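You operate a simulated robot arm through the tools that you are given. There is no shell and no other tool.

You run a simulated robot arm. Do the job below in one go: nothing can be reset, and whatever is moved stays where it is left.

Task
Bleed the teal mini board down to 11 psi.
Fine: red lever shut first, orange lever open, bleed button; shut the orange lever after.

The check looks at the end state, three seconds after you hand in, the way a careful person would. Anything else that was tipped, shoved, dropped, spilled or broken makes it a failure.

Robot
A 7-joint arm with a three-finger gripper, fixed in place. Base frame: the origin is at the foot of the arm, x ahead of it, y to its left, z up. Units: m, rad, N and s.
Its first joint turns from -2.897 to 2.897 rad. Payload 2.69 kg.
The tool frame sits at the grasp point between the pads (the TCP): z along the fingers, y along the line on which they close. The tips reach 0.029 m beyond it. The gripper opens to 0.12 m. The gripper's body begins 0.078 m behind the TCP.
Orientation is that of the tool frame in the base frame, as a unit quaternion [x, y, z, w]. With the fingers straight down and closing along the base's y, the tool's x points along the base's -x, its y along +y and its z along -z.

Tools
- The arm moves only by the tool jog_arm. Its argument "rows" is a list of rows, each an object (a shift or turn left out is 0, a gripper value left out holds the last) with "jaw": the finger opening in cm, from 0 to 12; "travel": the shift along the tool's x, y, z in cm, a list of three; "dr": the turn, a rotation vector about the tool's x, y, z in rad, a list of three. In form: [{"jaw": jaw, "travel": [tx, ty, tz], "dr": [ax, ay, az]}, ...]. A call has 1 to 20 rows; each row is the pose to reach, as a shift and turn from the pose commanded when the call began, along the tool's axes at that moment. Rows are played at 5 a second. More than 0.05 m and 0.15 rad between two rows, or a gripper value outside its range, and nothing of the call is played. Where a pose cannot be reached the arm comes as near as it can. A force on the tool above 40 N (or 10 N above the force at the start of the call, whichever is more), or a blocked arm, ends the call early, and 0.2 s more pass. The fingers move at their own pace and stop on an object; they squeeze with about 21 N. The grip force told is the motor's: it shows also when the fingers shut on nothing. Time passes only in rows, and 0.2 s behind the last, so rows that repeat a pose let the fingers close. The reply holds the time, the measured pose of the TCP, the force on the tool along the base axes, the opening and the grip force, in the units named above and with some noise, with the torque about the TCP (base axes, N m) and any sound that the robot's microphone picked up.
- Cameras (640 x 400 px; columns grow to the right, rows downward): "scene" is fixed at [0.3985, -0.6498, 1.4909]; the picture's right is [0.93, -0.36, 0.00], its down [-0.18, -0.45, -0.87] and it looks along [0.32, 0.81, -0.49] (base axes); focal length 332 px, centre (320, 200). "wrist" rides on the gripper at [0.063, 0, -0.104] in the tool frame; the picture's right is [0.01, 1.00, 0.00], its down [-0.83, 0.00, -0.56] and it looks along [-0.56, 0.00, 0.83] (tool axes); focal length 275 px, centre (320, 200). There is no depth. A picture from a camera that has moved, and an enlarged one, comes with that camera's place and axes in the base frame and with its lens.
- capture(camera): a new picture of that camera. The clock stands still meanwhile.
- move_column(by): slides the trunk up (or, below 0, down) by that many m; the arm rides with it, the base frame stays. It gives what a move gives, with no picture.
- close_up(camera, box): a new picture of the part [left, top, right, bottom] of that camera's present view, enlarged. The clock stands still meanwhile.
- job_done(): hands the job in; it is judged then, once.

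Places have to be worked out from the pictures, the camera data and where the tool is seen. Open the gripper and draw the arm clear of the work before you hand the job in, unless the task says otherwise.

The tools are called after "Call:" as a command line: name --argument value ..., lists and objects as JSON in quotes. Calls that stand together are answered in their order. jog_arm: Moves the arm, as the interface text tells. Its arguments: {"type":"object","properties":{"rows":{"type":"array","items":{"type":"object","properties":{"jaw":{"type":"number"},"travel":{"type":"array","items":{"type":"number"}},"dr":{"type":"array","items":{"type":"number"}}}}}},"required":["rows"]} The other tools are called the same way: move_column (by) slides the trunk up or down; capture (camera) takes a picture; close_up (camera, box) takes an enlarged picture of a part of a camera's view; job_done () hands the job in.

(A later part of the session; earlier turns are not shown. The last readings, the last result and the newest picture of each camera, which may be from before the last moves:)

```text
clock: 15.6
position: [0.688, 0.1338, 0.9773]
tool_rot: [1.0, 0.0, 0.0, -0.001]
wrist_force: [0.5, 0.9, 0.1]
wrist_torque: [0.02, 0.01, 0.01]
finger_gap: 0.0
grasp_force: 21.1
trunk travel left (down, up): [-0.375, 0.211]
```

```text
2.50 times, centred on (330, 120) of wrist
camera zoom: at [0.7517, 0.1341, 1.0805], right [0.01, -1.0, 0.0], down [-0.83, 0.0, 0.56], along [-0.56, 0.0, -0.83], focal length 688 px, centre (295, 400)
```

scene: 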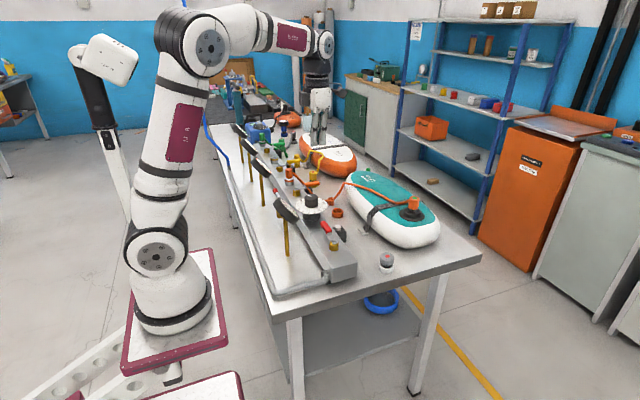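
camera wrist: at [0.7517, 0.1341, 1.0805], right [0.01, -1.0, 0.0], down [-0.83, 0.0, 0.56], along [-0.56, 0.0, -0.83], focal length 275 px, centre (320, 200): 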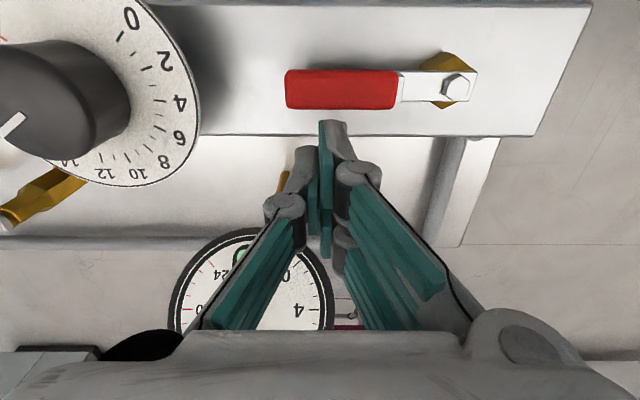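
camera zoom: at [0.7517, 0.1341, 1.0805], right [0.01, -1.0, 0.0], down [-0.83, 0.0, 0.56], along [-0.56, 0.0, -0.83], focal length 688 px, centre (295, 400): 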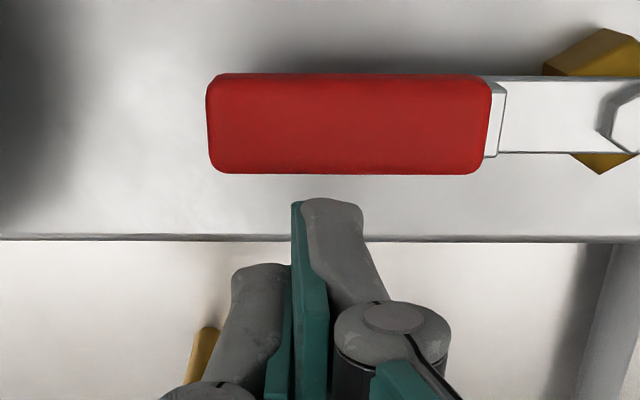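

The gripper actually shows two fingers on one side and one on the other, so closed tips span about ±2.2 cm along tool x. Instead of a side push I'll cage the lever handle between slightly opened fingers: rise, turn back a quarter so the jaws straddle the handle along x, and open to 3.2 cm.

Call:
jog_arm --rows '[{"travel": [0, 0, -5]}, {"travel": [0, 0, -10]}, {"travel": [3, 0.9, -10], "jaw": 3.2}, {"travel": [3, 0.9, -10], "dr": [0, 0, 0.14]}, {"travel": [3, 0.9, -10], "dr": [0, 0, 0.28]}, {"travel": [3, 0.9, -10], "dr": [0, 0, 0.42]}, {"travel": [3, 0.9, -10], "dr": [0, 0, 0.56]}, {"travel": [3, 0.9, -10], "dr": [0, 0, 0.7]}, {"travel": [3, 0.9, -10], "dr": [0, 0, 0.84]}, {"travel": [3, 0.9, -10], "dr": [0, 0, 0.98]}, {"travel": [3, 0.9, -10], "dr": [0, 0, 1.12]}, {"travel": [3, 0.9, -10], "dr": [0, 0, 1.26]}, {"travel": [3, 0.9, -10], "dr": [0, 0, 1.4]}, {"travel": [3, 0.9, -10], "dr": [0, 0, 1.54]}, {"travel": [3, 0.9, -10], "dr": [0, 0, 1.5708]}, {"travel": [3, 0.9, -10], "dr": [0, 0, 1.5708]}]'

Call:
capture --camera "wrist"

Call:
close_up --camera "scene" --box '[285, 165, 365, 255]'

```text
clock: 19.0
position: [0.7178, 0.1255, 1.0777]
tool_rot: [-0.707, 0.707, 0.0, 0.0]
wrist_force: [-0.4, 0.1, -0.5]
wrist_torque: [-0.01, -0.02, 0.02]
finger_gap: 0.0319
grasp_force: 0.0
trunk travel left (down, up): [-0.375, 0.211]
```

```text
taken
camera wrist: at [0.7174, 0.0612, 1.1807], right [-1.0, 0.0, 0.0], down [0.0, 0.83, 0.56], along [0.0, 0.56, -0.83], focal length 275 px, centre (320, 200)
```

wrist: 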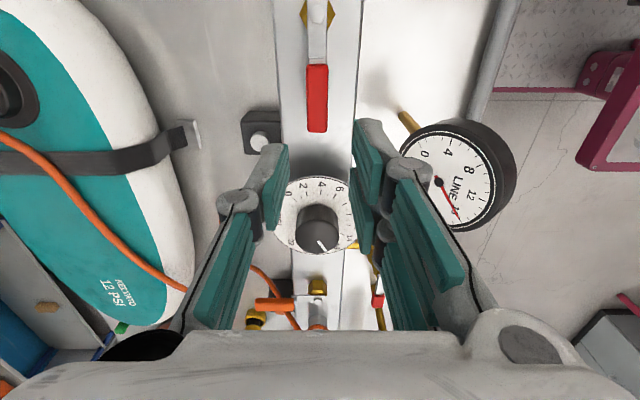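

```text
4.44 times, centred on (325, 210) of scene
camera zoom: at [0.3985, -0.6498, 1.4909], right [0.93, -0.36, 0.0], down [-0.18, -0.45, -0.87], along [0.32, 0.81, -0.49], focal length 1476 px, centre (298, 156)
```

zoom: 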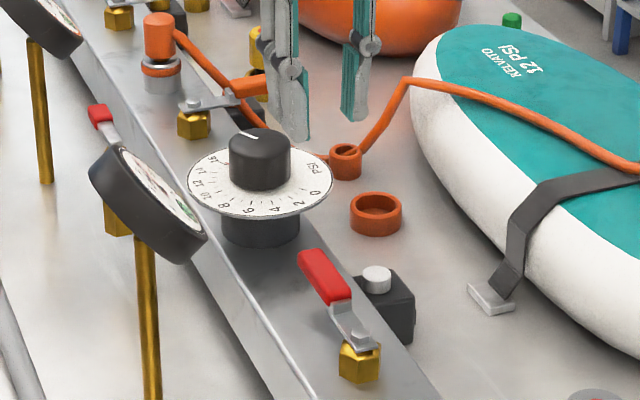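

From this pose the camera sees the handle, the BLEED button and the LINE gauge together. The jaws are centred over the red handle; I lower until the tips are alongside it (tip z ≈ 0.908, manifold top ≈ 0.885).

Call:
jog_arm --rows '[{"travel": [0, 0, 4]}, {"travel": [0, 0, 8]}, {"travel": [0, 0, 11]}, {"travel": [0, 0, 12.5]}, {"travel": [0, 0, 13.5]}, {"travel": [0, 0, 14]}, {"travel": [0, 0, 14]}]'

Call:
capture --camera "wrist"

Call:
close_up --camera "scene" --box '[285, 185, 365, 255]'

```text
clock: 20.6
position: [0.717, 0.1241, 0.9369]
tool_rot: [-0.707, 0.707, 0.001, 0.0]
wrist_force: [-0.5, 0.3, 1.1]
wrist_torque: [0.03, -0.02, 0.02]
finger_gap: 0.0323
grasp_force: 0.0
trunk travel left (down, up): [-0.375, 0.211]
```

```text
taken
camera wrist: at [0.718, 0.0616, 1.041], right [-1.0, -0.01, 0.0], down [0.0, 0.83, 0.56], along [0.0, 0.56, -0.83], focal length 275 px, centre (320, 200)
```

wrist: 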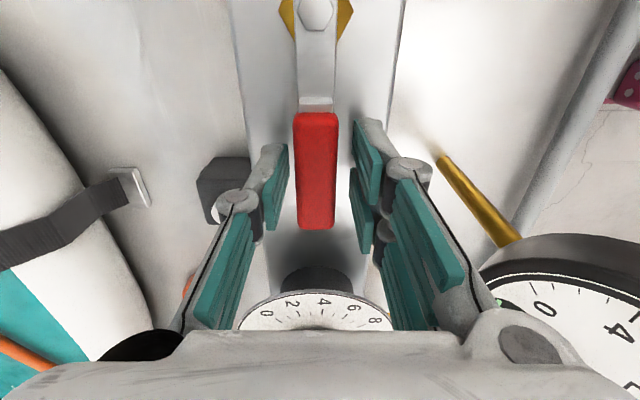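

```text
5.71 times, centred on (325, 220) of scene
camera zoom: at [0.3985, -0.6498, 1.4909], right [0.93, -0.36, 0.0], down [-0.18, -0.45, -0.87], along [0.32, 0.81, -0.49], focal length 1897 px, centre (291, 86)
```

zoom: 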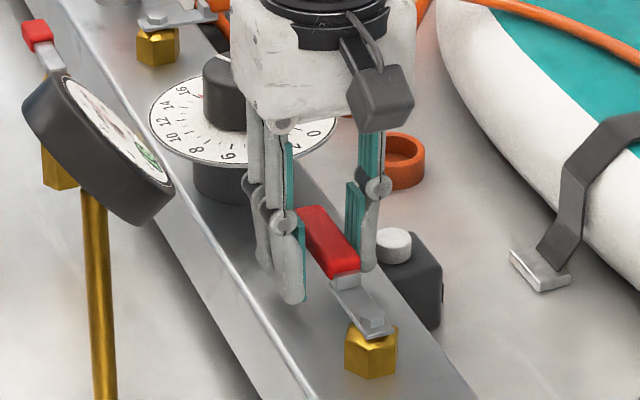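

The cage is good: handle between the pads, pivot at about (0.719, 0.060). I start turning clockwise (towards +x) by 30° along an arc around the pivot and check whether the lever follows.

Call:
jog_arm --rows '[{"travel": [0.03, -0.84, 0], "dr": [0, 0, 0.1309]}, {"travel": [0.17, -1.68, 0], "dr": [0, 0, 0.2618]}, {"travel": [0.41, -2.48, 0], "dr": [0, 0, 0.3927]}, {"travel": [0.76, -3.25, 0], "dr": [0, 0, 0.5236]}, {"travel": [0.76, -3.25, 0], "dr": [0, 0, 0.5236]}]'

Call:
capture --camera "wrist"

Call:
close_up --camera "scene" --box '[285, 185, 365, 255]'

```text
clock: 21.8
position: [0.7502, 0.116, 0.9352]
tool_rot: [-0.499, 0.866, 0.0, 0.0]
wrist_force: [0.4, 0.2, -0.3]
wrist_torque: [0.03, 0.0, 0.03]
finger_gap: 0.0322
grasp_force: 0.1
trunk travel left (down, up): [-0.375, 0.211]
```

```text
taken
camera wrist: at [0.7191, 0.0616, 1.0398], right [-0.87, 0.5, 0.0], down [0.41, 0.72, 0.56], along [0.28, 0.48, -0.83], focal length 275 px, centre (320, 200)
```

wrist: 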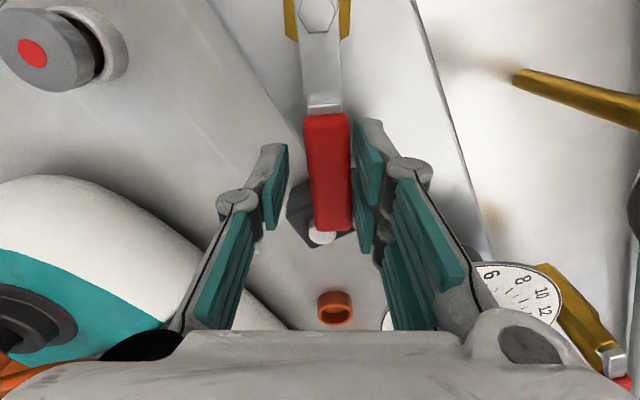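

```text
5.71 times, centred on (325, 220) of scene
camera zoom: at [0.3985, -0.6498, 1.4909], right [0.93, -0.36, 0.0], down [-0.18, -0.45, -0.87], along [0.32, 0.81, -0.49], focal length 1897 px, centre (291, 86)
```

zoom: 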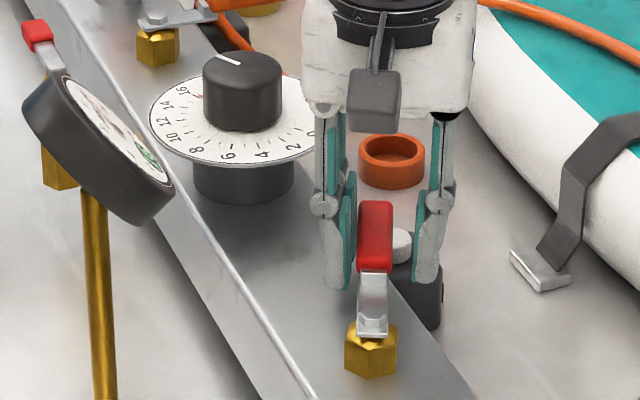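

The lever follows easily. I continue the same arc another 60° to bring the tool to the across position.

Call:
jog_arm --rows '[{"travel": [0.03, -0.84, 0], "dr": [0, 0, 0.1309]}, {"travel": [0.17, -1.68, 0], "dr": [0, 0, 0.2618]}, {"travel": [0.41, -2.48, 0], "dr": [0, 0, 0.3927]}, {"travel": [0.76, -3.25, 0], "dr": [0, 0, 0.5236]}, {"travel": [1.21, -3.97, 0], "dr": [0, 0, 0.6545]}, {"travel": [1.75, -4.62, 0], "dr": [0, 0, 0.7854]}, {"travel": [2.36, -5.2, 0], "dr": [0, 0, 0.9163]}, {"travel": [3.05, -5.69, 0], "dr": [0, 0, 1.0472]}, {"travel": [3.05, -5.69, 0], "dr": [0, 0, 1.0472]}]'

Call:
capture --camera "wrist"

Call:
close_up --camera "scene" --box '[285, 185, 365, 255]'

```text
clock: 23.8
position: [0.7826, 0.0621, 0.936]
tool_rot: [0.001, 1.0, 0.0, 0.0]
wrist_force: [-1.0, -0.9, -0.3]
wrist_torque: [0.05, 0.02, 0.0]
finger_gap: 0.0325
grasp_force: 0.1
trunk travel left (down, up): [-0.375, 0.211]
```

```text
taken
camera wrist: at [0.721, 0.0612, 1.0396], right [0.0, 1.0, 0.0], down [0.83, 0.0, 0.56], along [0.56, 0.0, -0.83], focal length 275 px, centre (320, 200)
```

wrist: 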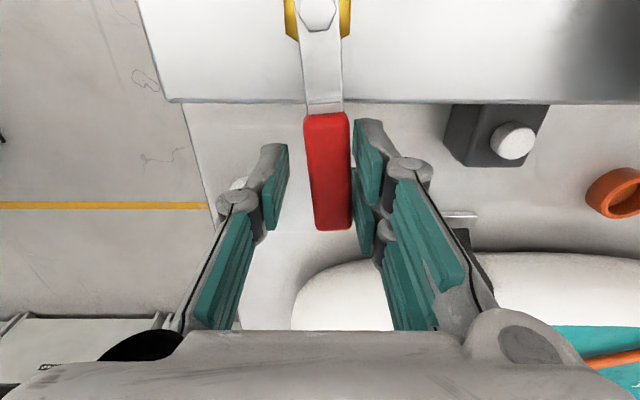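

```text
5.71 times, centred on (325, 220) of scene
camera zoom: at [0.3985, -0.6498, 1.4909], right [0.93, -0.36, 0.0], down [-0.18, -0.45, -0.87], along [0.32, 0.81, -0.49], focal length 1897 px, centre (291, 86)
```

zoom: 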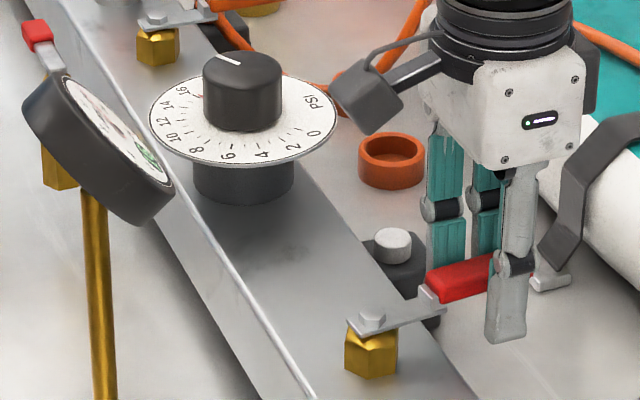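

The lever still lags a few degrees (slack in the cage), so I rotate a bit more in small steps until it seats at its stop.

Call:
jog_arm --rows '[{"travel": [0, -0.21, 0], "dr": [0, 0, 0.0325]}, {"travel": [0, -0.42, 0], "dr": [0, 0, 0.065]}, {"travel": [0.01, -0.63, 0], "dr": [0, 0, 0.098]}, {"travel": [0.03, -0.84, 0], "dr": [0, 0, 0.1309]}, {"travel": [0.03, -0.84, 0], "dr": [0, 0, 0.1309]}]'

Call:
close_up --camera "wrist" --box '[220, 0, 420, 250]'

Call:
close_up --camera "scene" --box '[310, 195, 370, 255]'

```text
clock: 25.0
position: [0.7833, 0.0541, 0.9362]
tool_rot: [0.065, 0.998, 0.0, 0.0]
wrist_force: [-2.5, 5.4, -1.1]
wrist_torque: [0.07, 0.1, 0.17]
finger_gap: 0.036
grasp_force: 2.7
trunk travel left (down, up): [-0.375, 0.211]
```

```text
1.60 times, centred on (320, 125) of wrist
camera zoom: at [0.7209, 0.0618, 1.0399], right [0.13, 0.99, 0.0], down [0.83, -0.1, 0.56], along [0.55, -0.07, -0.83], focal length 440 px, centre (320, 320)
```

zoom: 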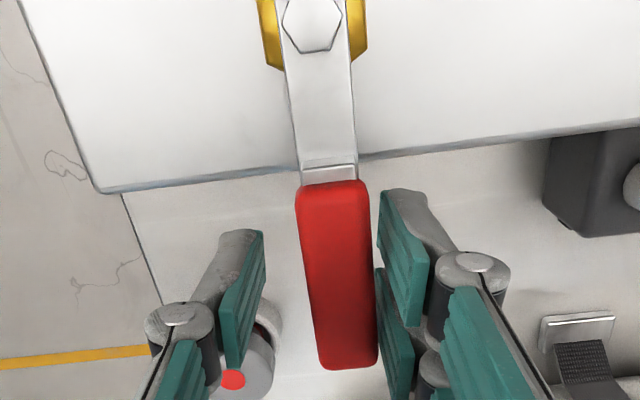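

```text
6.67 times, centred on (340, 225) of scene
camera zoom: at [0.3985, -0.6498, 1.4909], right [0.93, -0.36, 0.0], down [-0.18, -0.45, -0.87], along [0.32, 0.81, -0.49], focal length 2214 px, centre (187, 33)
```

zoom: 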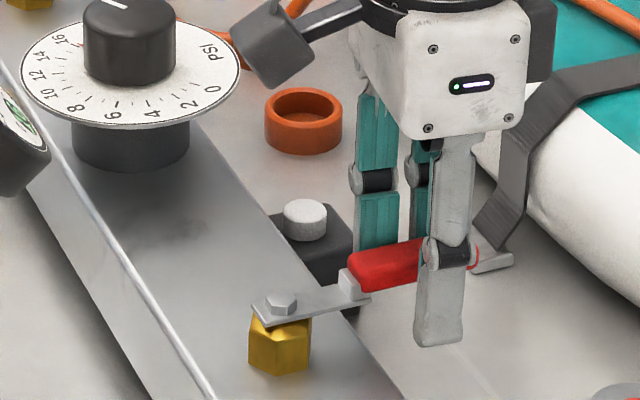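

The tool felt the stop (5 N, jaw nudged open) and the lever is square to the manifold: red is shut. I back off a little to free the handle, then rise straight up.

Call:
jog_arm --rows '[{"travel": [0, 0.35, 0], "dr": [0, 0, -0.05]}, {"travel": [0, 0.55, 0], "dr": [0, 0, -0.08]}, {"travel": [0, 0.55, -2], "dr": [0, 0, -0.08]}, {"travel": [0, 0.55, -5], "dr": [0, 0, -0.08]}, {"travel": [0, 0.55, -9], "dr": [0, 0, -0.08]}, {"travel": [0, 0.55, -13], "dr": [0, 0, -0.08]}, {"travel": [0, 0.55, -17], "dr": [0, 0, -0.08]}, {"travel": [0, 0.55, -17], "dr": [0, 0, -0.08]}]'

Call:
capture --camera "wrist"

Call:
close_up --camera "scene" --box '[270, 185, 370, 255]'

```text
clock: 26.8
position: [0.7843, 0.0605, 1.1079]
tool_rot: [0.025, 1.0, 0.0, -0.001]
wrist_force: [-0.2, -0.5, -0.5]
wrist_torque: [-0.01, 0.05, 0.03]
finger_gap: 0.0322
grasp_force: 0.1
trunk travel left (down, up): [-0.375, 0.211]
```

```text
taken
camera wrist: at [0.721, 0.0624, 1.2105], right [0.05, 1.0, 0.0], down [0.83, -0.04, 0.56], along [0.56, -0.03, -0.83], focal length 275 px, centre (320, 200)
```

wrist: 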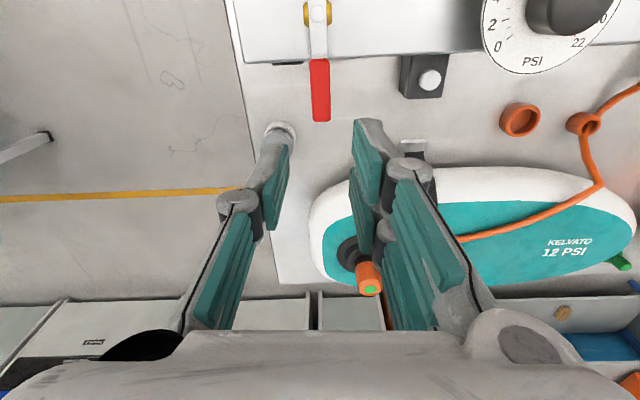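

```text
5.71 times, centred on (320, 220) of scene
camera zoom: at [0.3985, -0.6498, 1.4909], right [0.93, -0.36, 0.0], down [-0.18, -0.45, -0.87], along [0.32, 0.81, -0.49], focal length 1897 px, centre (320, 86)
```

zoom: 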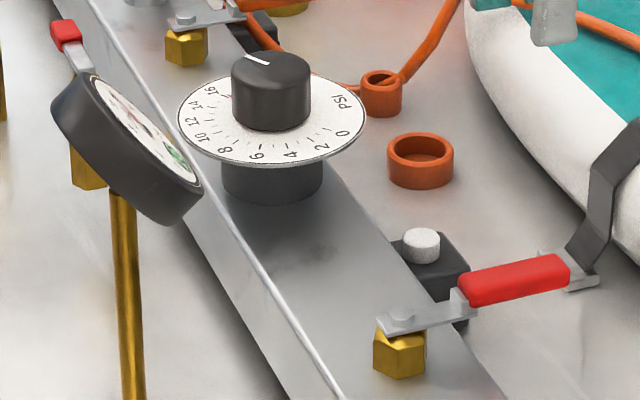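

Red lever is clearly across now. Next the orange lever: I travel at this height to above its handle while turning the hand half round so that the single finger is on the hose side and the camera faces the gauges.

Call:
jog_arm --rows '[{"travel": [0.15, 2.98, 0], "dr": [0, 0, -0.14]}, {"travel": [0.3, 5.96, 0], "dr": [0, 0, -0.28]}, {"travel": [0.45, 8.94, 0], "dr": [0, 0, -0.42]}, {"travel": [0.6, 11.92, 0], "dr": [0, 0, -0.56]}, {"travel": [0.75, 14.9, 0], "dr": [0, 0, -0.7]}, {"travel": [0.9, 17.88, 0], "dr": [0, 0, -0.84]}, {"travel": [1.05, 20.86, 0], "dr": [0, 0, -0.98]}, {"travel": [1.2, 23.84, 0], "dr": [0, 0, -1.12]}, {"travel": [1.35, 26.82, 0], "dr": [0, 0, -1.26]}, {"travel": [1.5, 29.8, 0], "dr": [0, 0, -1.4]}, {"travel": [1.65, 32.78, 0], "dr": [0, 0, -1.54]}, {"travel": [1.8, 35.75, 0], "dr": [0, 0, -1.62]}, {"travel": [1.8, 35.75, 0], "dr": [0, 0, -1.62]}]'

Call:
capture --camera "wrist"

```text
clock: 29.6
position: [0.7863, 0.4175, 1.1051]
tool_rot: [-0.707, 0.708, 0.0, 0.001]
wrist_force: [0.3, 0.6, -0.2]
wrist_torque: [-0.03, -0.03, 0.02]
finger_gap: 0.0321
grasp_force: 0.2
trunk travel left (down, up): [-0.375, 0.211]
```

```text
taken
camera wrist: at [0.7859, 0.3545, 1.2088], right [-1.0, 0.0, 0.0], down [0.0, 0.83, 0.56], along [0.0, 0.56, -0.83], focal length 275 px, centre (320, 200)
```

wrist: 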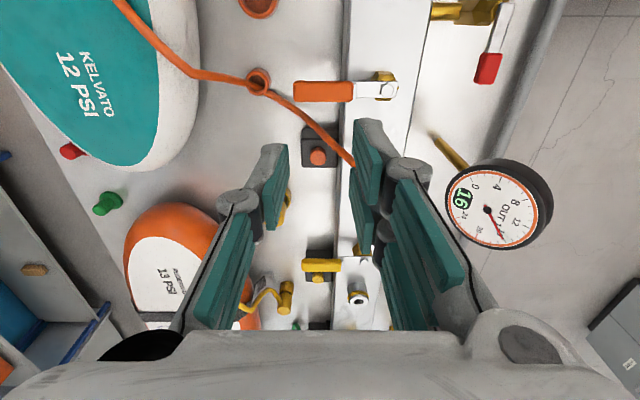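

Orange pivot is at about (0.716, 0.417) with its handle along y = 0.417 to x = 0.811. I complete the turn to have the jaws straddle this handle.

Call:
jog_arm --rows '[{"travel": [0, 0.1, 0], "dr": [0, 0, -0.14]}, {"travel": [0, 0.3, 0], "dr": [0, 0, -0.28]}, {"travel": [0, 0.5, 0], "dr": [0, 0, -0.42]}, {"travel": [0, 0.5, 0], "dr": [0, 0, -0.56]}, {"travel": [0, 0.5, 0], "dr": [0, 0, -0.7]}, {"travel": [0, 0.5, 0], "dr": [0, 0, -0.84]}, {"travel": [0, 0.5, 0], "dr": [0, 0, -0.98]}, {"travel": [0, 0.5, 0], "dr": [0, 0, -1.12]}, {"travel": [0, 0.5, 0], "dr": [0, 0, -1.26]}, {"travel": [0, 0.5, 0], "dr": [0, 0, -1.4]}, {"travel": [0, 0.5, 0], "dr": [0, 0, -1.54]}, {"travel": [0, 0.5, 0], "dr": [0, 0, -1.5708]}, {"travel": [0, 0.5, 0], "dr": [0, 0, -1.5708]}]'

Call:
capture --camera "wrist"

Call:
close_up --camera "scene" --box '[280, 140, 360, 210]'

```text
clock: 32.4
position: [0.7801, 0.4165, 1.1074]
tool_rot: [1.0, 0.0, 0.0, 0.0]
wrist_force: [0.3, -0.1, -0.5]
wrist_torque: [-0.03, 0.03, -0.02]
finger_gap: 0.0323
grasp_force: 0.1
trunk travel left (down, up): [-0.375, 0.211]
```

```text
taken
camera wrist: at [0.8428, 0.4173, 1.2106], right [0.0, -1.0, 0.0], down [-0.83, 0.0, 0.56], along [-0.56, 0.0, -0.83], focal length 275 px, centre (320, 200)
```

wrist: 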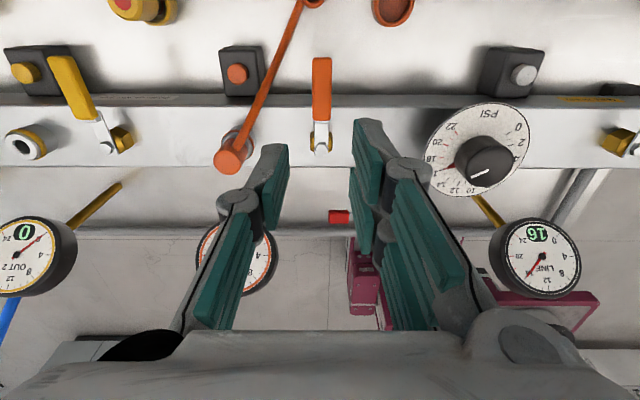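

```text
5.71 times, centred on (320, 175) of scene
camera zoom: at [0.3985, -0.6498, 1.4909], right [0.93, -0.36, 0.0], down [-0.18, -0.45, -0.87], along [0.32, 0.81, -0.49], focal length 1897 px, centre (320, 343)
```

zoom: 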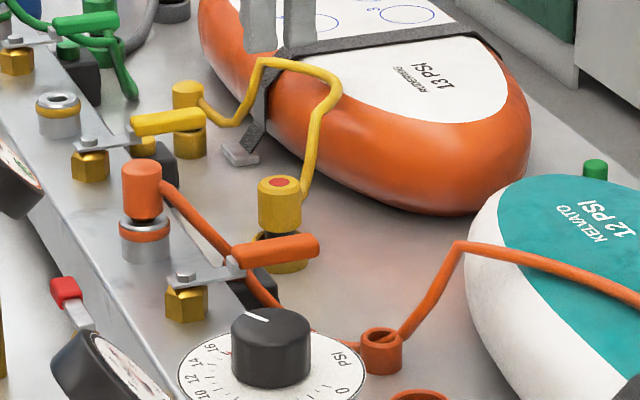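

The handle is centred between the jaws, with the hose about 3 cm beyond the +y finger at tip height. I lower straight down to the same working height (TCP z ≈ 0.937).

Call:
jog_arm --rows '[{"travel": [0, 0, 4]}, {"travel": [0, 0, 8]}, {"travel": [0, 0, 12]}, {"travel": [0, 0, 14]}, {"travel": [0, 0, 15.5]}, {"travel": [0, 0, 16.5]}, {"travel": [0, 0, 17]}, {"travel": [0, 0, 17]}]'

Call:
capture --camera "wrist"

Call:
close_up --camera "scene" --box '[280, 140, 360, 210]'

```text
clock: 34.2
position: [0.7784, 0.4173, 0.9366]
tool_rot: [1.0, -0.001, 0.0, 0.0]
wrist_force: [0.2, 0.2, 0.4]
wrist_torque: [-0.03, 0.05, -0.01]
finger_gap: 0.0322
grasp_force: 0.0
trunk travel left (down, up): [-0.375, 0.211]
```

```text
taken
camera wrist: at [0.8418, 0.417, 1.0402], right [0.0, -1.0, 0.0], down [-0.83, 0.0, 0.56], along [-0.56, 0.0, -0.83], focal length 275 px, centre (320, 200)
```

wrist: 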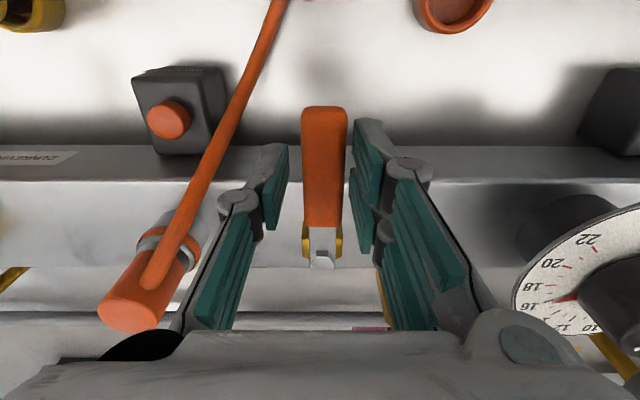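

```text
5.71 times, centred on (320, 175) of scene
camera zoom: at [0.3985, -0.6498, 1.4909], right [0.93, -0.36, 0.0], down [-0.18, -0.45, -0.87], along [0.32, 0.81, -0.49], focal length 1897 px, centre (320, 343)
```

zoom: 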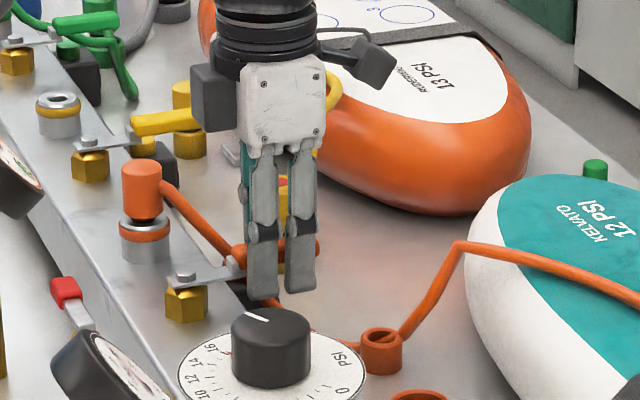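

The orange handle sits between the pads without touching anything else. I rotate 30° clockwise (towards −y, away from the coupling) to test the opening direction.

Call:
jog_arm --rows '[{"travel": [-0.05, 0.83, 0], "dr": [0, 0, 0.1309]}, {"travel": [-0.22, 1.64, 0], "dr": [0, 0, 0.2618]}, {"travel": [-0.48, 2.43, 0], "dr": [0, 0, 0.3927]}, {"travel": [-0.85, 3.17, 0], "dr": [0, 0, 0.5236]}, {"travel": [-0.85, 3.17, 0], "dr": [0, 0, 0.5236]}]'

Call:
capture --camera "wrist"

Call:
close_up --camera "scene" --box '[280, 140, 360, 210]'

```text
clock: 35.4
position: [0.7716, 0.3854, 0.9369]
tool_rot: [0.966, -0.26, 0.0, 0.001]
wrist_force: [-0.3, -0.3, -0.2]
wrist_torque: [-0.02, 0.02, 0.03]
finger_gap: 0.0326
grasp_force: 0.1
trunk travel left (down, up): [-0.375, 0.211]
```

```text
taken
camera wrist: at [0.8253, 0.3534, 1.0406], right [-0.5, -0.87, 0.0], down [-0.72, 0.41, 0.56], along [-0.48, 0.28, -0.83], focal length 275 px, centre (320, 200)
```

wrist: 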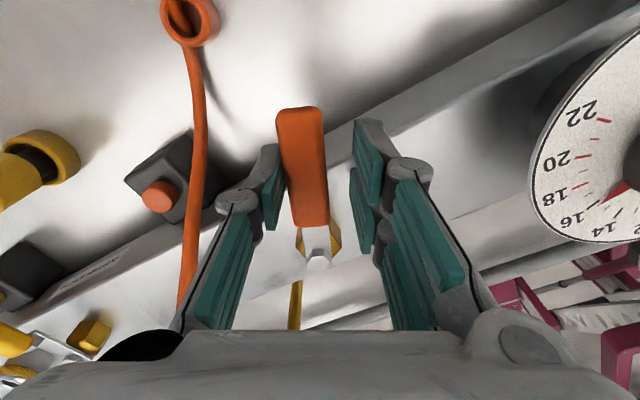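

```text
5.71 times, centred on (320, 175) of scene
camera zoom: at [0.3985, -0.6498, 1.4909], right [0.93, -0.36, 0.0], down [-0.18, -0.45, -0.87], along [0.32, 0.81, -0.49], focal length 1897 px, centre (320, 343)
```

zoom: 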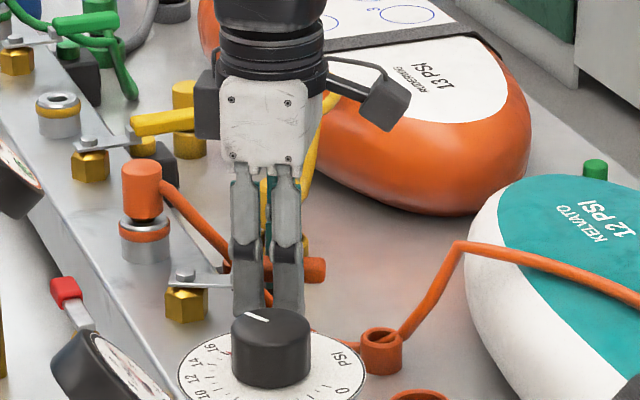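

The orange lever turns freely towards −y. I continue the arc by another 60°.

Call:
jog_arm --rows '[{"travel": [-0.05, 0.83, 0], "dr": [0, 0, 0.1309]}, {"travel": [-0.22, 1.64, 0], "dr": [0, 0, 0.2618]}, {"travel": [-0.48, 2.43, 0], "dr": [0, 0, 0.3927]}, {"travel": [-0.85, 3.17, 0], "dr": [0, 0, 0.5236]}, {"travel": [-1.31, 3.86, 0], "dr": [0, 0, 0.6545]}, {"travel": [-1.86, 4.48, 0], "dr": [0, 0, 0.7854]}, {"travel": [-2.48, 5.03, 0], "dr": [0, 0, 0.9163]}, {"travel": [-3.17, 5.49, 0], "dr": [0, 0, 1.0472]}, {"travel": [-3.17, 5.49, 0], "dr": [0, 0, 1.0472]}]'

Call:
capture --camera "wrist"

Call:
close_up --camera "scene" --box '[260, 140, 350, 220]'

```text
clock: 37.4
position: [0.7161, 0.3541, 0.936]
tool_rot: [-0.706, 0.708, 0.0, -0.001]
wrist_force: [0.6, 0.0, 0.3]
wrist_torque: [0.01, -0.02, -0.02]
finger_gap: 0.0326
grasp_force: 0.8
trunk travel left (down, up): [-0.375, 0.211]
```

```text
taken
camera wrist: at [0.7167, 0.2909, 1.0402], right [-1.0, 0.0, 0.0], down [0.0, 0.83, 0.56], along [0.0, 0.56, -0.83], focal length 275 px, centre (320, 200)
```

wrist: 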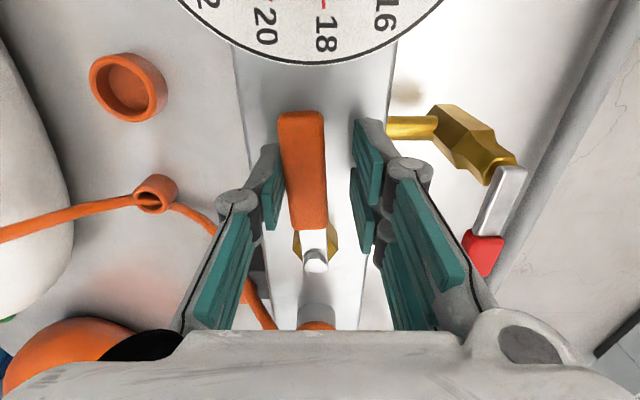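

```text
5.00 times, centred on (305, 180) of scene
camera zoom: at [0.3985, -0.6498, 1.4909], right [0.93, -0.36, 0.0], down [-0.18, -0.45, -0.87], along [0.32, 0.81, -0.49], focal length 1660 px, centre (395, 300)
```

zoom: 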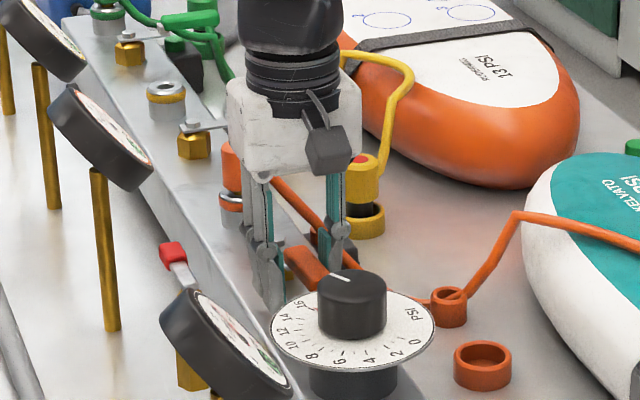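

Lever is nearly along the manifold with the expected lag. I rotate slightly more in small steps to seat it fully open.

Call:
jog_arm --rows '[{"travel": [0, 0.21, 0], "dr": [0, 0, 0.0325]}, {"travel": [-0.01, 0.41, 0], "dr": [0, 0, 0.065]}, {"travel": [-0.03, 0.62, 0], "dr": [0, 0, 0.098]}, {"travel": [-0.05, 0.83, 0], "dr": [0, 0, 0.1309]}, {"travel": [-0.08, 1.01, 0], "dr": [0, 0, 0.16]}, {"travel": [-0.08, 1.01, 0], "dr": [0, 0, 0.16]}]'

Call:
capture --camera "wrist"

Call:
close_up --camera "scene" --box '[260, 140, 350, 220]'

```text
clock: 38.8
position: [0.7076, 0.3541, 0.9356]
tool_rot: [-0.647, 0.762, -0.001, 0.001]
wrist_force: [19.7, 6.2, -4.4]
wrist_torque: [0.22, -0.19, 0.38]
finger_gap: 0.0439
grasp_force: 9.1
trunk travel left (down, up): [-0.375, 0.211]
```

```text
taken
camera wrist: at [0.6973, 0.2926, 1.0399], right [-0.99, 0.16, 0.0], down [0.13, 0.82, 0.56], along [0.09, 0.55, -0.83], focal length 275 px, centre (320, 200)
```

wrist: 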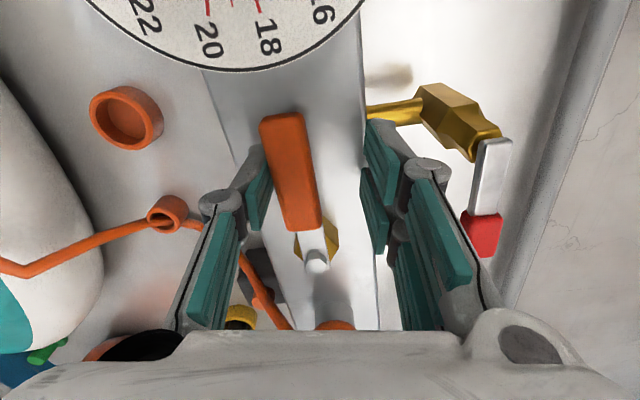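

```text
5.00 times, centred on (305, 180) of scene
camera zoom: at [0.3985, -0.6498, 1.4909], right [0.93, -0.36, 0.0], down [-0.18, -0.45, -0.87], along [0.32, 0.81, -0.49], focal length 1660 px, centre (395, 300)
```

zoom: 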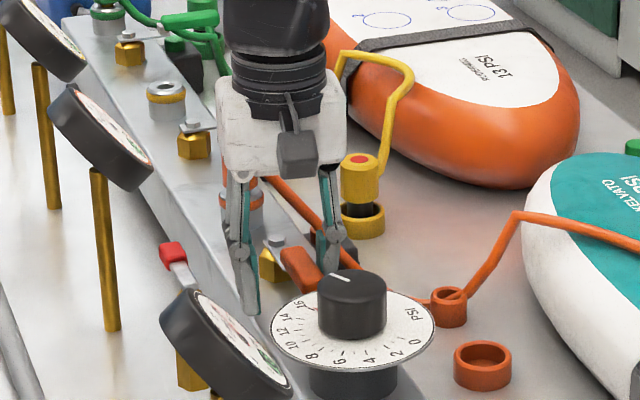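

The 20 N reaction shows the orange lever is hard on its open stop. I back off to relieve the contact and rise straight up.

Call:
jog_arm --rows '[{"travel": [-0.04, -0.63, 0], "dr": [0, 0, -0.1]}, {"travel": [-0.1, -1.1, 0], "dr": [0, 0, -0.175]}, {"travel": [-0.1, -1.1, 0], "dr": [0, 0, -0.175]}, {"travel": [-0.1, -1.1, -3], "dr": [0, 0, -0.175]}, {"travel": [-0.1, -1.1, -7], "dr": [0, 0, -0.175]}, {"travel": [-0.1, -1.1, -11], "dr": [0, 0, -0.175]}, {"travel": [-0.1, -1.1, -15], "dr": [0, 0, -0.175]}, {"travel": [-0.1, -1.1, -17], "dr": [0, 0, -0.175]}, {"travel": [-0.1, -1.1, -17], "dr": [0, 0, -0.175]}]'

Call:
capture --camera "wrist"

Call:
close_up --camera "scene" --box '[260, 140, 380, 240]'

```text
clock: 40.8
position: [0.717, 0.3534, 1.1077]
tool_rot: [0.712, -0.702, -0.001, 0.0]
wrist_force: [1.3, -0.3, -0.1]
wrist_torque: [0.01, -0.04, 0.0]
finger_gap: 0.032
grasp_force: 0.2
trunk travel left (down, up): [-0.375, 0.211]
```

```text
taken
camera wrist: at [0.7182, 0.2903, 1.2109], right [-1.0, -0.02, 0.0], down [-0.02, 0.83, 0.56], along [-0.01, 0.56, -0.83], focal length 275 px, centre (320, 200)
```

wrist: 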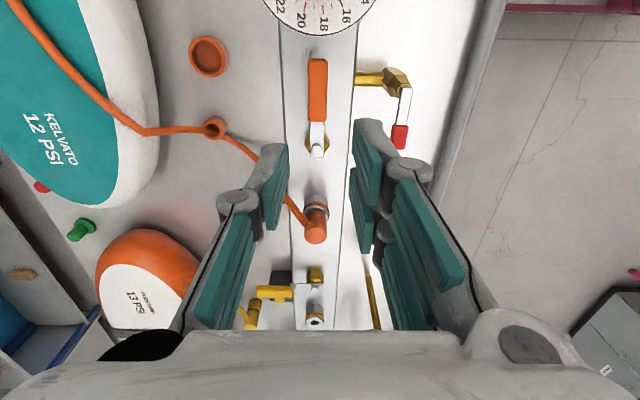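

```text
4.00 times, centred on (320, 190) of scene
camera zoom: at [0.3985, -0.6498, 1.4909], right [0.93, -0.36, 0.0], down [-0.18, -0.45, -0.87], along [0.32, 0.81, -0.49], focal length 1328 px, centre (320, 240)
```

zoom: 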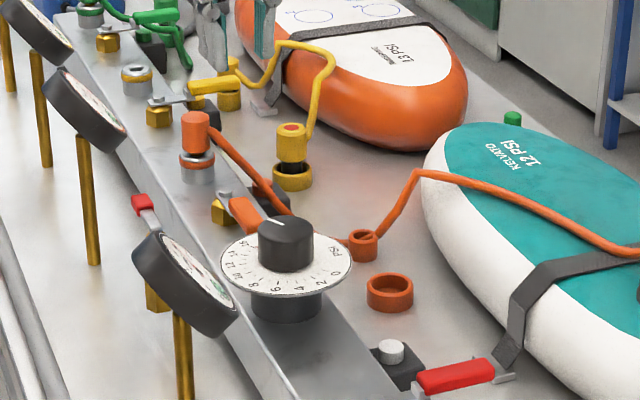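

Orange lever lies along the manifold (open). Now I close the fingers and move above the BLEED button at about (0.787, 0.186), slightly offset away from the dial, and look.

Call:
jog_arm --rows '[{"travel": [3.5, -1.43, 0], "jaw": 0}, {"travel": [7, -2.86, 0]}, {"travel": [10.5, -4.3, 0]}, {"travel": [14, -5.73, 0]}, {"travel": [17.45, -7.16, 0]}, {"travel": [17.45, -7.16, 4]}, {"travel": [17.45, -7.16, 6]}, {"travel": [17.45, -7.16, 6]}]'

Call:
capture --camera "wrist"

Call:
close_up --camera "scene" --box '[270, 150, 390, 250]'

Call:
close_up --camera "scene" --box '[278, 194, 302, 218]'

```text
clock: 42.6
position: [0.791, 0.1788, 1.0468]
tool_rot: [0.712, -0.702, 0.0, 0.0]
wrist_force: [-0.4, -0.1, -0.1]
wrist_torque: [0.0, -0.01, -0.02]
finger_gap: 0.0001
grasp_force: 21.1
trunk travel left (down, up): [-0.375, 0.211]
```

```text
taken
camera wrist: at [0.7909, 0.117, 1.1502], right [-1.0, -0.02, 0.0], down [-0.02, 0.83, 0.56], along [-0.01, 0.56, -0.83], focal length 275 px, centre (320, 200)
```

wrist: 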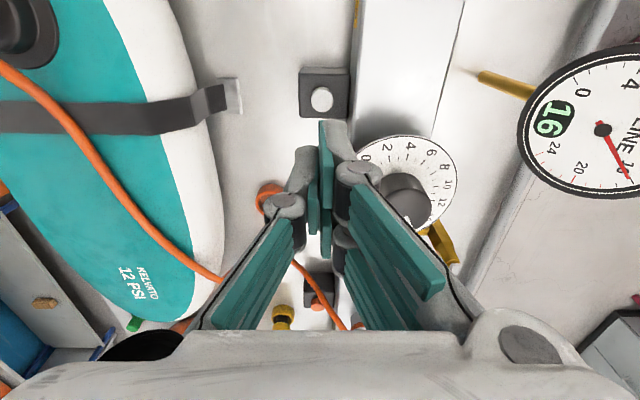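

```text
4.00 times, centred on (330, 200) of scene
camera zoom: at [0.3985, -0.6498, 1.4909], right [0.93, -0.36, 0.0], down [-0.18, -0.45, -0.87], along [0.32, 0.81, -0.49], focal length 1328 px, centre (280, 200)
```

zoom: 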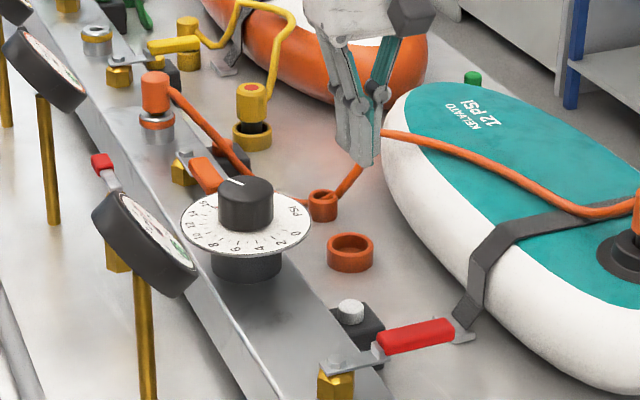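

```text
16.00 times, centred on (290, 206) of scene
camera zoom: at [0.3985, -0.6498, 1.4909], right [0.93, -0.36, 0.0], down [-0.18, -0.45, -0.87], along [0.32, 0.81, -0.49], focal length 5313 px, centre (800, 104)
```

zoom: 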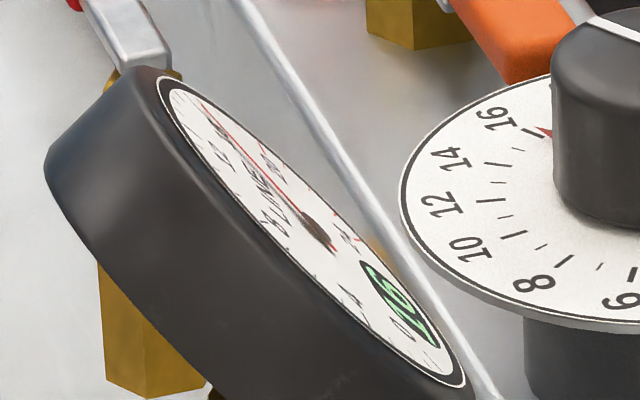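

LINE still 16 with everything set, button at about (0.788, 0.185, 0.870) below the tips. I descend to just above it (tips ≈ 0.877).

Call:
jog_arm --rows '[{"travel": [-0.1, 0, 4]}, {"travel": [-0.2, 0, 8]}, {"travel": [-0.2, 0, 11]}, {"travel": [-0.2, 0, 13]}, {"travel": [-0.2, 0, 14]}, {"travel": [-0.2, 0, 14]}]'

Call:
capture --camera "wrist"

Call:
close_up --camera "scene" --box '[290, 170, 370, 240]'

```text
clock: 44.0
position: [0.7912, 0.182, 0.9062]
tool_rot: [0.712, -0.702, 0.0, 0.0]
wrist_force: [-0.2, 0.2, -0.6]
wrist_torque: [0.01, -0.01, 0.01]
finger_gap: 0.0
grasp_force: 21.0
trunk travel left (down, up): [-0.375, 0.211]
```

```text
taken
camera wrist: at [0.7911, 0.1199, 1.0102], right [-1.0, -0.02, 0.0], down [-0.02, 0.83, 0.56], along [-0.01, 0.56, -0.83], focal length 275 px, centre (320, 200)
```

wrist: 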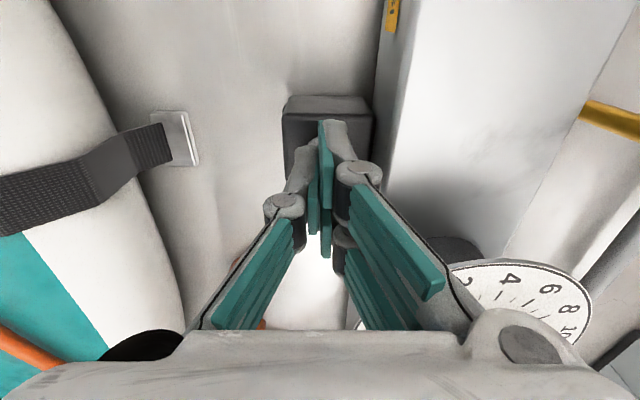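

```text
5.71 times, centred on (330, 205) of scene
camera zoom: at [0.3985, -0.6498, 1.4909], right [0.93, -0.36, 0.0], down [-0.18, -0.45, -0.87], along [0.32, 0.81, -0.49], focal length 1897 px, centre (263, 171)
```

zoom: 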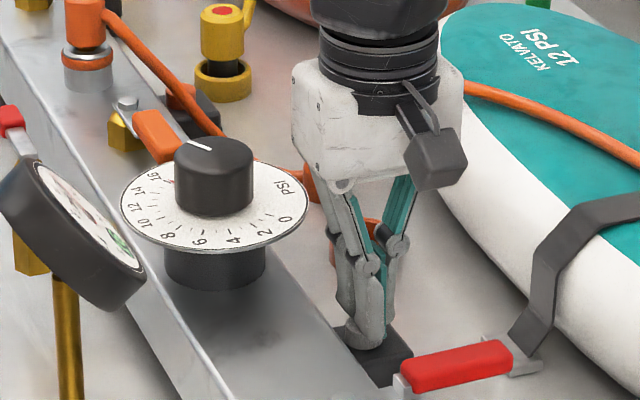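

Tips are right above the button. I go down in small steps watching the force and the LINE gauge.

Call:
jog_arm --rows '[{"travel": [0, 0, 0.3]}, {"travel": [0, 0, 0.6]}]'

Call:
close_up --camera "scene" --box '[278, 194, 302, 218]'

Call:
close_up --camera "scene" --box '[325, 205, 365, 240]'

```text
clock: 44.6
position: [0.7902, 0.1836, 0.901]
tool_rot: [0.712, -0.702, 0.0, 0.0]
wrist_force: [-0.6, 0.3, 0.7]
wrist_torque: [-0.01, 0.01, 0.02]
finger_gap: 0.0001
grasp_force: 21.0
trunk travel left (down, up): [-0.375, 0.211]
```

```text
16.00 times, centred on (290, 206) of scene
camera zoom: at [0.3985, -0.6498, 1.4909], right [0.93, -0.36, 0.0], down [-0.18, -0.45, -0.87], along [0.32, 0.81, -0.49], focal length 5313 px, centre (800, 104)
```

zoom: 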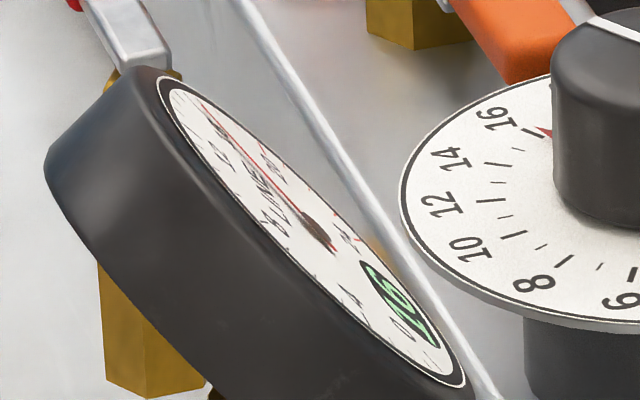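

```text
11.43 times, centred on (345, 222) of scene
camera zoom: at [0.3985, -0.6498, 1.4909], right [0.93, -0.36, 0.0], down [-0.18, -0.45, -0.87], along [0.32, 0.81, -0.49], focal length 3795 px, centre (34, -57)
```

zoom: 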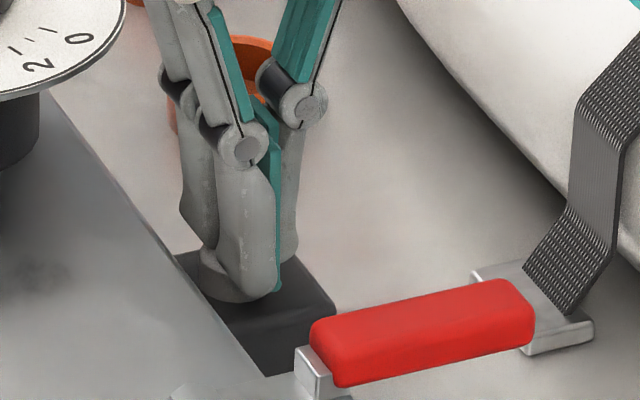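

No contact yet; LINE still 16. I go another few millimetres down.

Call:
jog_arm --rows '[{"travel": [0, 0, 0.3]}]'

Call:
close_up --camera "scene" --box '[278, 194, 302, 218]'

```text
clock: 45.0
position: [0.7901, 0.1831, 0.8992]
tool_rot: [0.712, -0.702, 0.001, 0.0]
wrist_force: [-0.3, 1.0, 2.5]
wrist_torque: [0.05, -0.01, 0.01]
finger_gap: 0.006
grasp_force: 28.5
trunk travel left (down, up): [-0.375, 0.211]
heard: click
```

```text
16.00 times, centred on (290, 206) of scene
camera zoom: at [0.3985, -0.6498, 1.4909], right [0.93, -0.36, 0.0], down [-0.18, -0.45, -0.87], along [0.32, 0.81, -0.49], focal length 5313 px, centre (800, 104)
```

zoom: 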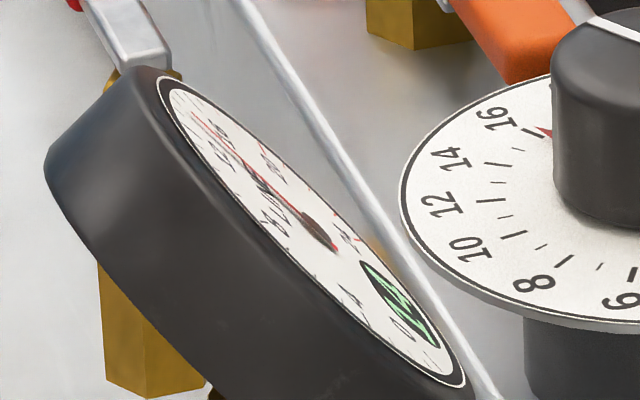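

A click, and the LINE needle has started to drop. I zoom further to read the digits before letting time pass.

Call:
close_up --camera "scene" --box '[289, 200, 299, 217]'

Call:
close_up --camera "scene" --box '[260, 158, 270, 170]'

Call:
close_up --camera "scene" --box '[283, 196, 297, 210]'

```text
16.00 times, centred on (294, 208) of scene
camera zoom: at [0.3985, -0.6498, 1.4909], right [0.93, -0.36, 0.0], down [-0.18, -0.45, -0.87], along [0.32, 0.81, -0.49], focal length 5313 px, centre (736, 64)
```

zoom: 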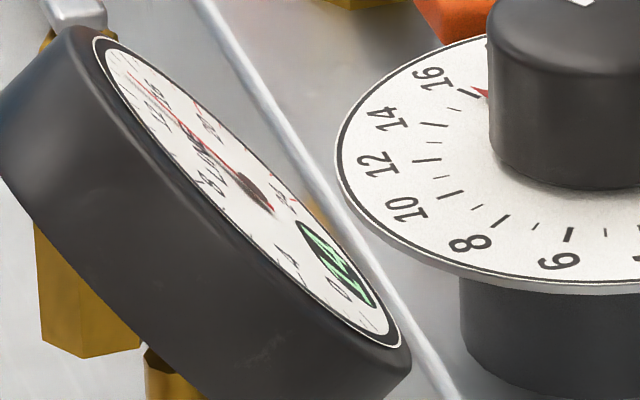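

```text
16.00 times, centred on (265, 164) of scene
camera zoom: at [0.3985, -0.6498, 1.4909], right [0.93, -0.36, 0.0], down [-0.18, -0.45, -0.87], along [0.32, 0.81, -0.49], focal length 5313 px, centre (1200, 776)
```

zoom: 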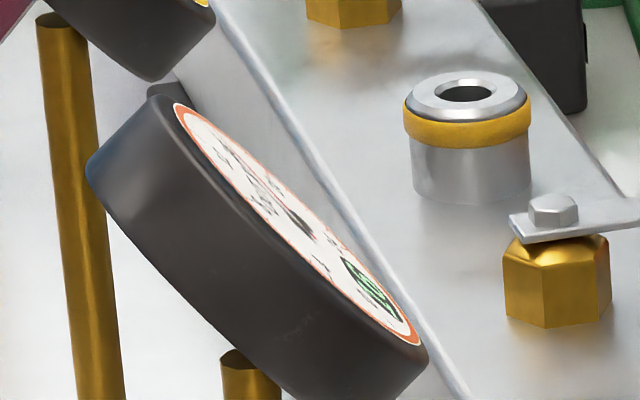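

```text
16.00 times, centred on (290, 203) of scene
camera zoom: at [0.3985, -0.6498, 1.4909], right [0.93, -0.36, 0.0], down [-0.18, -0.45, -0.87], along [0.32, 0.81, -0.49], focal length 5313 px, centre (800, 152)
```

zoom: 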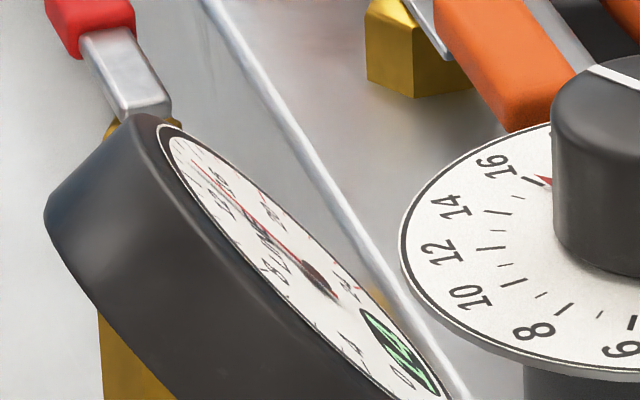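

It seems to read about 14 already, so bleeding is quick. I release the button now and read the gauges properly.

Call:
jog_arm --rows '[{"travel": [0, 0, -1]}]'

Call:
close_up --camera "scene" --box '[278, 194, 302, 218]'

Call:
close_up --camera "scene" --box '[260, 158, 270, 170]'

```text
clock: 45.4
position: [0.7909, 0.1826, 0.9071]
tool_rot: [0.712, -0.702, 0.0, 0.001]
wrist_force: [0.9, -0.2, -0.4]
wrist_torque: [0.01, -0.02, 0.05]
finger_gap: 0.0
grasp_force: 28.4
trunk travel left (down, up): [-0.375, 0.211]
```

```text
16.00 times, centred on (290, 206) of scene
camera zoom: at [0.3985, -0.6498, 1.4909], right [0.93, -0.36, 0.0], down [-0.18, -0.45, -0.87], along [0.32, 0.81, -0.49], focal length 5313 px, centre (800, 104)
```

zoom: 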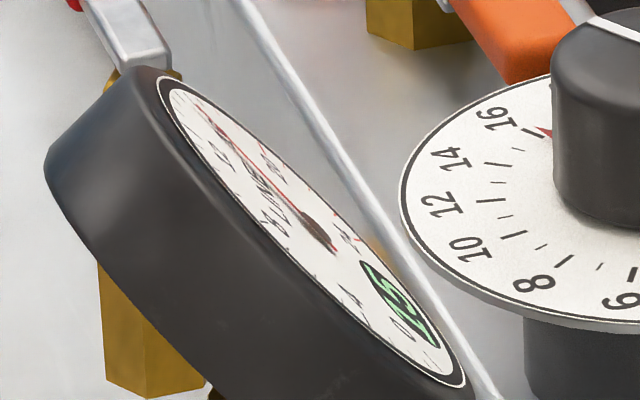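

```text
16.00 times, centred on (265, 164) of scene
camera zoom: at [0.3985, -0.6498, 1.4909], right [0.93, -0.36, 0.0], down [-0.18, -0.45, -0.87], along [0.32, 0.81, -0.49], focal length 5313 px, centre (1200, 776)
```

zoom: 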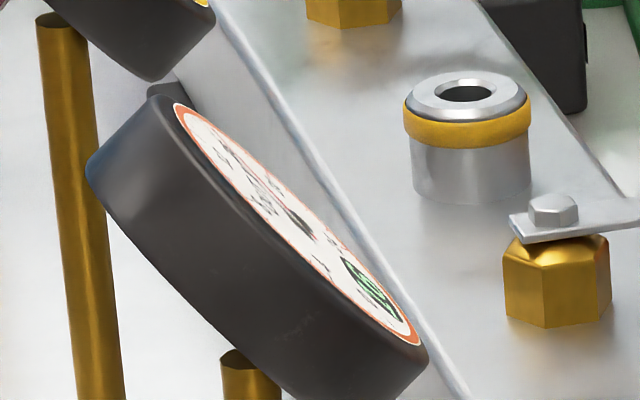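

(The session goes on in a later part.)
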